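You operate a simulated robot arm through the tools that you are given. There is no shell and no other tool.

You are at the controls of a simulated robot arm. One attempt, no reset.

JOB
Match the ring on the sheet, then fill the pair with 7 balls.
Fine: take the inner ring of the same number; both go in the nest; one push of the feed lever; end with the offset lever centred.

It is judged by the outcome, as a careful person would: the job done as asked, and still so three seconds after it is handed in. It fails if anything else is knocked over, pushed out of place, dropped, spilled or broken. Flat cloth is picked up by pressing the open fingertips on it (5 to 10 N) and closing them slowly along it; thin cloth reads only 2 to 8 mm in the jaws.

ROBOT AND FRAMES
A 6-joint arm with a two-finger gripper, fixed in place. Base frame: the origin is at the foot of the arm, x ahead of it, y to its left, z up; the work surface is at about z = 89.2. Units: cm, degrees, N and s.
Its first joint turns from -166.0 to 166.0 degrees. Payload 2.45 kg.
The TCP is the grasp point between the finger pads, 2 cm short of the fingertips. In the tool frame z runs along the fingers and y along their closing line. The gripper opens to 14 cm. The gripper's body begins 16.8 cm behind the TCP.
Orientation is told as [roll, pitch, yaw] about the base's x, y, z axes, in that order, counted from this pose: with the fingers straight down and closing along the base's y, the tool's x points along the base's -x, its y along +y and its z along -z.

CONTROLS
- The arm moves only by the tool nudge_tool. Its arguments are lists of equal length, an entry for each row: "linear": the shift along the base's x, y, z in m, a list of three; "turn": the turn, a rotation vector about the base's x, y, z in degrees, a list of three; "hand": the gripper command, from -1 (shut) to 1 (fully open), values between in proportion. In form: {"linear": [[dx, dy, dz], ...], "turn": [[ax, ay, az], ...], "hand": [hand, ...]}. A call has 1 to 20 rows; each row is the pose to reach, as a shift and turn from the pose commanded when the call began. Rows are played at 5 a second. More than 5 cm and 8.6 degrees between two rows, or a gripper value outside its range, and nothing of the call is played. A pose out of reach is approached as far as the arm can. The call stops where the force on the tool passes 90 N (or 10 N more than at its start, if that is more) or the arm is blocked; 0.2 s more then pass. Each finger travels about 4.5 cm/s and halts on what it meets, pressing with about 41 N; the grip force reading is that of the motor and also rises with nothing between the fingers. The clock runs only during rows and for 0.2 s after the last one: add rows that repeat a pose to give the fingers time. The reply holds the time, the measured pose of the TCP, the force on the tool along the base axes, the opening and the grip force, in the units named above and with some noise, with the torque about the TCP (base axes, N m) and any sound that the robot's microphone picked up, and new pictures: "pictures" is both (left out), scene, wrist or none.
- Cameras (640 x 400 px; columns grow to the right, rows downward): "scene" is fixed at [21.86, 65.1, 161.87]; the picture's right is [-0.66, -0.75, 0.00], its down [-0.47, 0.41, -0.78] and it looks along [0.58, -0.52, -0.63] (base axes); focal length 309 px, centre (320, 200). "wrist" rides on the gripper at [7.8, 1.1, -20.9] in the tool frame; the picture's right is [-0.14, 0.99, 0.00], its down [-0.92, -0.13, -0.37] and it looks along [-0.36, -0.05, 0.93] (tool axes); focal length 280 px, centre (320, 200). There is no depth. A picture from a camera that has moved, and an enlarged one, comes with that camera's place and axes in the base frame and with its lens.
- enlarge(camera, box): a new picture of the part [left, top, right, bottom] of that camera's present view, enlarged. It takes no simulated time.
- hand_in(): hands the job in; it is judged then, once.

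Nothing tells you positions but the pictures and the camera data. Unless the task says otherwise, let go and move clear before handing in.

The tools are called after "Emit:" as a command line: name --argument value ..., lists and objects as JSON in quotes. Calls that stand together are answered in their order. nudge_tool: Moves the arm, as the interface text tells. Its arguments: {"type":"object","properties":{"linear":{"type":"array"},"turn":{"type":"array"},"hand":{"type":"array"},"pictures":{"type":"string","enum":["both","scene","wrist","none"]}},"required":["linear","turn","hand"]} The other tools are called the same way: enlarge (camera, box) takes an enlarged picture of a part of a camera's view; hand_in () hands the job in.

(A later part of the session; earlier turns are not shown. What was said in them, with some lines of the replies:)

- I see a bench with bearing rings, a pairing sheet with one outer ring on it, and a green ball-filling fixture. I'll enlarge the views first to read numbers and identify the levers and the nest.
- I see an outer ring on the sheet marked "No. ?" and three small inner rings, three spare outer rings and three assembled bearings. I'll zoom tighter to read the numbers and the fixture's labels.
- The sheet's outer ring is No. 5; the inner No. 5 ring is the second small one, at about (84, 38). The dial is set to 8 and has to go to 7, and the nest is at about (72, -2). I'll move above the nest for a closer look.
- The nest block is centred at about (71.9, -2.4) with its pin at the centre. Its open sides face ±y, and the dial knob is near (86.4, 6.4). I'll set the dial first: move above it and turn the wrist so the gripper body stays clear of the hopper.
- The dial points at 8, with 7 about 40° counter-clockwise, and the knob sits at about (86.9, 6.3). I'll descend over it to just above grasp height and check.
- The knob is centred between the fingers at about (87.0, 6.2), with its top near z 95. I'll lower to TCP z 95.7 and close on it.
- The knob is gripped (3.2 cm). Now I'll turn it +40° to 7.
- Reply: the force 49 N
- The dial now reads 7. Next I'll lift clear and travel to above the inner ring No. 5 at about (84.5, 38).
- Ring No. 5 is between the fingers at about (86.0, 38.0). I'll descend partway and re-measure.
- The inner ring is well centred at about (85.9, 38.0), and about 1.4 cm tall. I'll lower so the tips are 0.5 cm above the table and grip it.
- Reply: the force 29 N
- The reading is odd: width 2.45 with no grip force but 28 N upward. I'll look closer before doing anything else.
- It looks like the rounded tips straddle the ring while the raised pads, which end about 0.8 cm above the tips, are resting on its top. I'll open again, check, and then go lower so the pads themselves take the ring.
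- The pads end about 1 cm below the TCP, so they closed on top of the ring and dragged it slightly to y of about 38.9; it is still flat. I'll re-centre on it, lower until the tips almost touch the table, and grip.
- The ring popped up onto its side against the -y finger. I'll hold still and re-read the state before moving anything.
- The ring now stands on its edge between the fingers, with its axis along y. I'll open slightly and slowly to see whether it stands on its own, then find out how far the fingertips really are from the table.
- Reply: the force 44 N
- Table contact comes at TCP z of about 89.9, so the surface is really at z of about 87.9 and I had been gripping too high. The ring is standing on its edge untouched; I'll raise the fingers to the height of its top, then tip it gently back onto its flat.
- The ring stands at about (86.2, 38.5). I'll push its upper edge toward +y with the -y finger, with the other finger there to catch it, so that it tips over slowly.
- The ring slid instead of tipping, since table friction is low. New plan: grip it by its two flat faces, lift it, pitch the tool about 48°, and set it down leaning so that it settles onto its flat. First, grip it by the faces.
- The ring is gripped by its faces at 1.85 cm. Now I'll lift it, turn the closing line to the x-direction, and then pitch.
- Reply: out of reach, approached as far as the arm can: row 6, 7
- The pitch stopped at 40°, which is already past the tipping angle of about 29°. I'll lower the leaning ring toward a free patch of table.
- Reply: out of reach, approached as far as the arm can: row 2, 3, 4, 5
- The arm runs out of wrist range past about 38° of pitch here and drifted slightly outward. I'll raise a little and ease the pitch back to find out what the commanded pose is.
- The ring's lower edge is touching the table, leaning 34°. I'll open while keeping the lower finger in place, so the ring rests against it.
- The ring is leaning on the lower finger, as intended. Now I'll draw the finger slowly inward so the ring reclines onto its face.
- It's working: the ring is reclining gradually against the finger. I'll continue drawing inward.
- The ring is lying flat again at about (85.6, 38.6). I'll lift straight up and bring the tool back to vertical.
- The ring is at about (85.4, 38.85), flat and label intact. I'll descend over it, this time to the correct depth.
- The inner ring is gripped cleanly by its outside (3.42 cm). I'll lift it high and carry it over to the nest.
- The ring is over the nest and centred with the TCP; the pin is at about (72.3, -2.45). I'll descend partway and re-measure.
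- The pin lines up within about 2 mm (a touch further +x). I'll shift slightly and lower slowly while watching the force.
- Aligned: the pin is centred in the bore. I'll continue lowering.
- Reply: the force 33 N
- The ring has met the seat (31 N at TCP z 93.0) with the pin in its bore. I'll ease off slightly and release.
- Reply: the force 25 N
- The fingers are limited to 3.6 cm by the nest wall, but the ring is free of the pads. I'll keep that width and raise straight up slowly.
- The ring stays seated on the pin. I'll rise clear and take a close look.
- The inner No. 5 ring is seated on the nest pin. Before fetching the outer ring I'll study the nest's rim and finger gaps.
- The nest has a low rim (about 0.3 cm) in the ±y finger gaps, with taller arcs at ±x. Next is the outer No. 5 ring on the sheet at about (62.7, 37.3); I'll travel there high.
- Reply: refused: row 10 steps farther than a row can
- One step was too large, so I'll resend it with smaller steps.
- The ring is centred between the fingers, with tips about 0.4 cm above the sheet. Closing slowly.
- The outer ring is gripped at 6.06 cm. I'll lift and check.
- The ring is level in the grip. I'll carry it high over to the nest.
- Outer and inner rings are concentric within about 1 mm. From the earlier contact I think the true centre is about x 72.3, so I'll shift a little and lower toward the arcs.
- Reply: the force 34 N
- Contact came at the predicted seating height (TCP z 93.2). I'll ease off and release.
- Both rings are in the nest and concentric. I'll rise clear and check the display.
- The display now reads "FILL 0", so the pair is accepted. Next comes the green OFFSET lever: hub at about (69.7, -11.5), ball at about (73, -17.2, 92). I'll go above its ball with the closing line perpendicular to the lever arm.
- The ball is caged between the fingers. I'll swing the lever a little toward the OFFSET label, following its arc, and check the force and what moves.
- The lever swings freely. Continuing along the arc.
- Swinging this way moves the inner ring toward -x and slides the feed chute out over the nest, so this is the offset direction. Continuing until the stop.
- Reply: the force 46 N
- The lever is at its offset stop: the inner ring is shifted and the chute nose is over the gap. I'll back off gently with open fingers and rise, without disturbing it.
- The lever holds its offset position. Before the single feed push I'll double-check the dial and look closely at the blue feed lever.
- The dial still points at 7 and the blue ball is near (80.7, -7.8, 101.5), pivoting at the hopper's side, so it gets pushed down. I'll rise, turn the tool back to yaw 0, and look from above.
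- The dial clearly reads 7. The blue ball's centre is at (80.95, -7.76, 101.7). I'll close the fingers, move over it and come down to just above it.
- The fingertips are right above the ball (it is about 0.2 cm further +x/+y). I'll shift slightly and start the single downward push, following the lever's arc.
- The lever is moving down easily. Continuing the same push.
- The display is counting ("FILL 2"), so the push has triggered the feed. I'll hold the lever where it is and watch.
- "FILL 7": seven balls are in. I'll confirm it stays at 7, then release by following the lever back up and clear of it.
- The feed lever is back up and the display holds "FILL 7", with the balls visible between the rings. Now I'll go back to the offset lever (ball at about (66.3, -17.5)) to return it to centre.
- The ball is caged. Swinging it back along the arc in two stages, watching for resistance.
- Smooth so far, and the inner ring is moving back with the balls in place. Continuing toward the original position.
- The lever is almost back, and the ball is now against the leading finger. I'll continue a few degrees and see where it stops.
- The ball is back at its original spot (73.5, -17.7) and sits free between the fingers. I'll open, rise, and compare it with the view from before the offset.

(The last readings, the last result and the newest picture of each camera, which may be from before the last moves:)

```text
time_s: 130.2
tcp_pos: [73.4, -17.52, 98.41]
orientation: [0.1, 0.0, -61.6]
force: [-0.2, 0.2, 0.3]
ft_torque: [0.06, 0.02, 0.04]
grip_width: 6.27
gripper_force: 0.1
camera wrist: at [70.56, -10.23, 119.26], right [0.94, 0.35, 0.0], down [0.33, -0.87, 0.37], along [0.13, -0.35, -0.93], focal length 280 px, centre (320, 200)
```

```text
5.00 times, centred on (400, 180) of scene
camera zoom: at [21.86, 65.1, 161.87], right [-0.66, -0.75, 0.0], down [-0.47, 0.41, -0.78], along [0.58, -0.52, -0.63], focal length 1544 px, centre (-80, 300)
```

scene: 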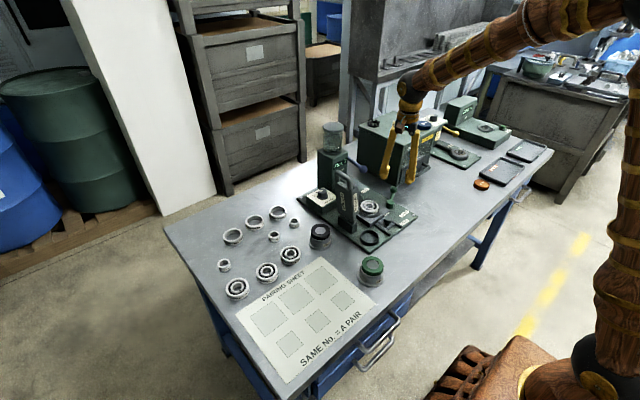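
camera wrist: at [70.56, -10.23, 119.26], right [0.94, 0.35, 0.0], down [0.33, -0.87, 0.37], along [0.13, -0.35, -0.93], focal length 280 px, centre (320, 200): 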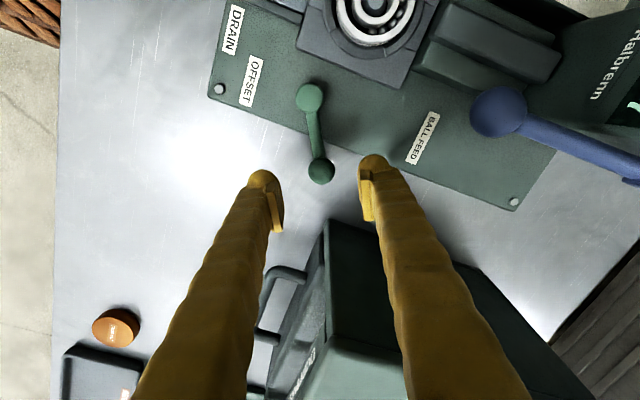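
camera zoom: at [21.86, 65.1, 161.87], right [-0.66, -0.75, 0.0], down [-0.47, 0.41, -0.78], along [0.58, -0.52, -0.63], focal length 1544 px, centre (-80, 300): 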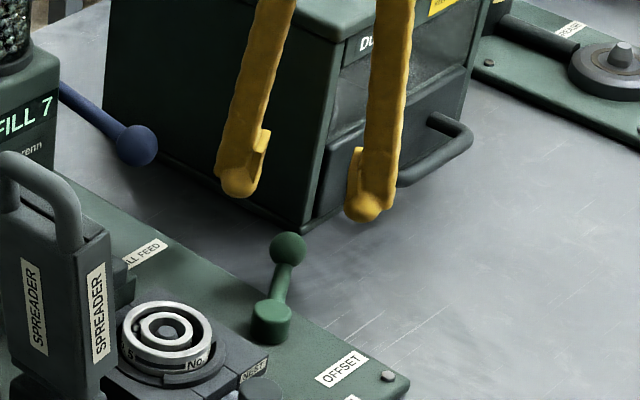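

The lever matches its original centred pose exactly. I'll rise well clear and do a last check of everything.

Emit:
nudge_tool --linear '[[0, 0, 0.04], [0, 0, 0.08], [0, 0, 0.12], [0, 0, 0.16], [0, 0, 0.2], [-0.02, 0.03, 0.22], [-0.04, 0.06, 0.23], [-0.05, 0.1, 0.24], [-0.05, 0.14, 0.24], [-0.05, 0.15, 0.24], [-0.05, 0.15, 0.24], [-0.05, 0.15, 0.24]]' --turn '[[0, 0, 0], [0, 0, 7], [0, 0, 14], [0, 0, 21], [0, 0, 28], [0, 0, 35], [0, 0, 42], [0, 0, 49], [0, 0, 56], [0, 0, 61.6], [0, 0, 61.6], [0, 0, 61.6]]' --hand '[0, 0, 0, 0, 0, 0, 0, 0, 0, 0, 0, 0]'

Emit:
enlarge --camera "wrist" --box '[220, 80, 420, 240]'

Emit:
enlarge --camera "scene" --box '[300, 110, 430, 230]'

Emit:
enlarge --camera "scene" --box '[200, 190, 400, 320]'

Emit:
enlarge --camera "scene" --box '[350, 185, 410, 230]'

```text
time_s: 132.8
tcp_pos: [68.54, -2.53, 122.29]
orientation: [0.0, 0.0, 0.0]
force: [-0.1, -0.6, 0.0]
ft_torque: [-0.01, 0.0, -0.01]
grip_width: 6.99
gripper_force: 0.1
camera wrist: at [60.64, -1.63, 143.28], right [0.14, 0.99, 0.0], down [0.92, -0.13, 0.37], along [0.36, -0.05, -0.93], focal length 280 px, centre (320, 200)
```

scene: 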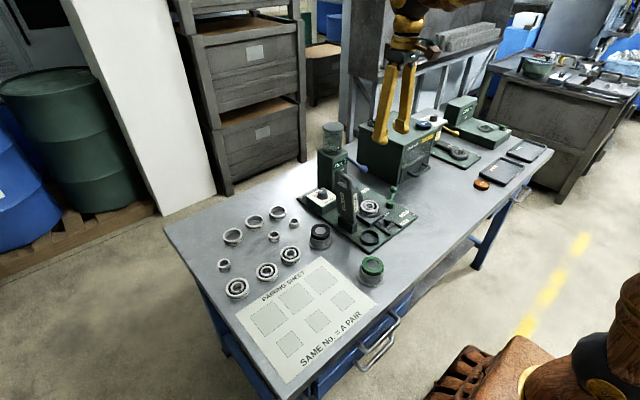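
wrist: 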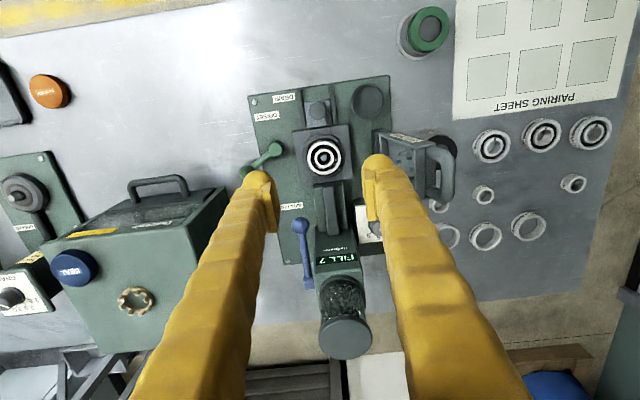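

```text
2.50 times, centred on (320, 160) of wrist
camera zoom: at [60.64, -1.63, 143.28], right [0.14, 0.99, 0.0], down [0.92, -0.13, 0.37], along [0.36, -0.05, -0.93], focal length 701 px, centre (320, 300)
```

zoom: 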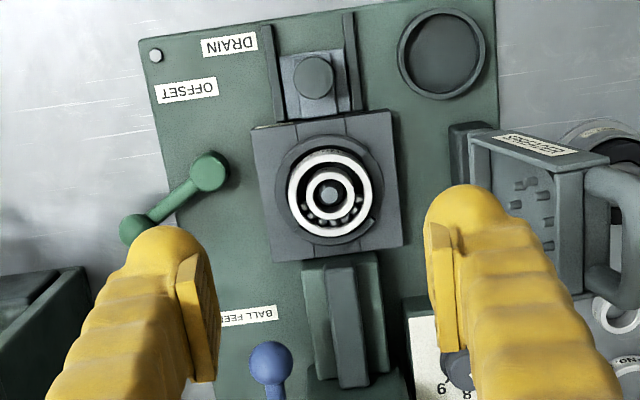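

```text
3.33 times, centred on (365, 170) of scene
camera zoom: at [21.86, 65.1, 161.87], right [-0.66, -0.75, 0.0], down [-0.47, 0.41, -0.78], along [0.58, -0.52, -0.63], focal length 1030 px, centre (170, 300)
```

zoom: 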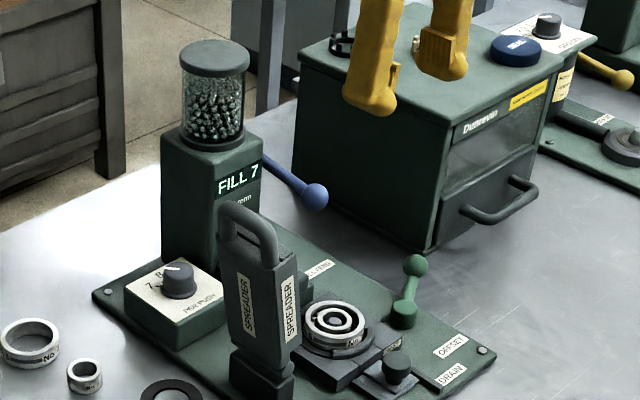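

```text
3.08 times, centred on (300, 255) of scene
camera zoom: at [21.86, 65.1, 161.87], right [-0.66, -0.75, 0.0], down [-0.47, 0.41, -0.78], along [0.58, -0.52, -0.63], focal length 950 px, centre (382, 31)
```

zoom: 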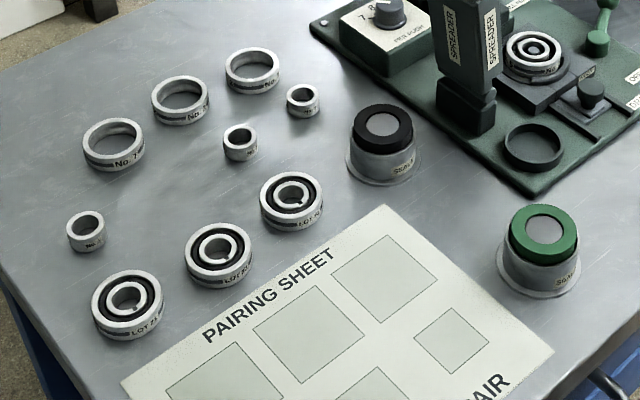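

```text
8.89 times, centred on (380, 208) of scene
camera zoom: at [21.86, 65.1, 161.87], right [-0.66, -0.75, 0.0], down [-0.47, 0.41, -0.78], along [0.58, -0.52, -0.63], focal length 2746 px, centre (-213, 133)
```

zoom: 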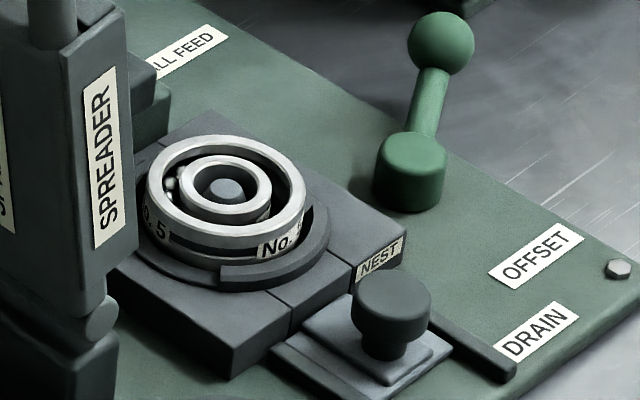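

Everything else is where it was. One last close look at the filled pair from above before handing in.

Emit:
enlarge --camera "wrist" --box '[296, 128, 352, 184]'

Emit:
enlarge --camera "wrist" --box '[240, 130, 320, 190]'

```text
7.14 times, centred on (324, 156) of wrist
camera zoom: at [60.64, -1.63, 143.28], right [0.14, 0.99, 0.0], down [0.92, -0.13, 0.37], along [0.36, -0.05, -0.93], focal length 2003 px, centre (291, 514)
```

zoom: 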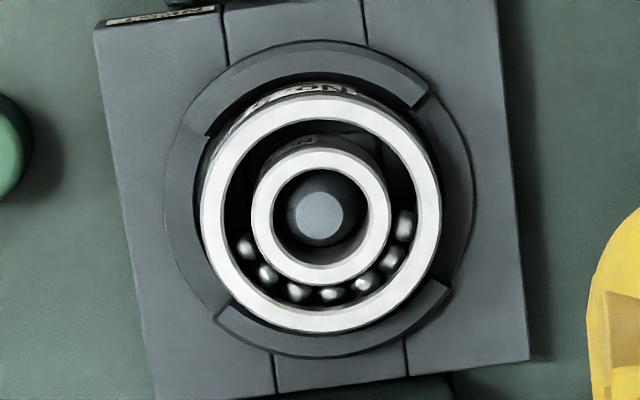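

```text
6.67 times, centred on (280, 160) of wrist
camera zoom: at [60.64, -1.63, 143.28], right [0.14, 0.99, 0.0], down [0.92, -0.13, 0.37], along [0.36, -0.05, -0.93], focal length 1869 px, centre (587, 467)
```

zoom: 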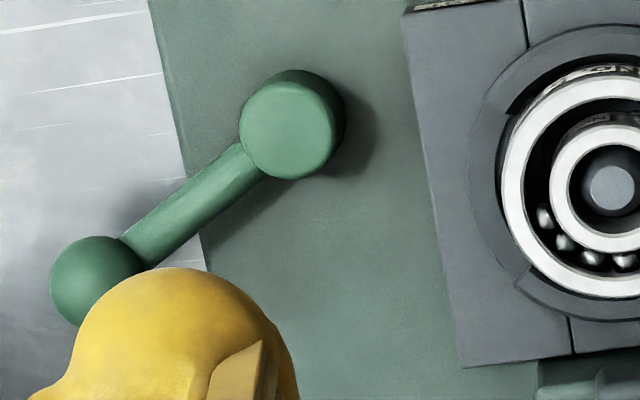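

From above I count exactly seven balls between the concentric No. 5 rings. The display shows FILL 7, the offset lever is centred, and the gripper is open and clear, so I'm handing in.

Emit:
hand_in

```text
The job is handed in.
```

The No. 5 outer ring from the sheet and the No. 5 inner ring are both in the nest, filled with 7 balls. I've handed the job in; no verdict came back.

- **Dial:** it was set to 8 per push, so I turned it to 7 before feeding.
- **Feeding:** one push of the blue lever. The display counted up to "FILL 7", and I counted seven balls between the rings from above.
- **Offset lever:** I swung it to offset for the feed and returned it. It now looks the same as it did at the start, and the two rings are concentric.
- **Inner ring mishap:** my first grip was too high. The ring popped onto its edge on the table, and I had to lay it flat again before picking it up properly. It stayed between its neighbours and touched nothing else.

In the final views the other rings, bearings, cups, spreader and sheet looked where they were. The gripper is open and well above the fixture.
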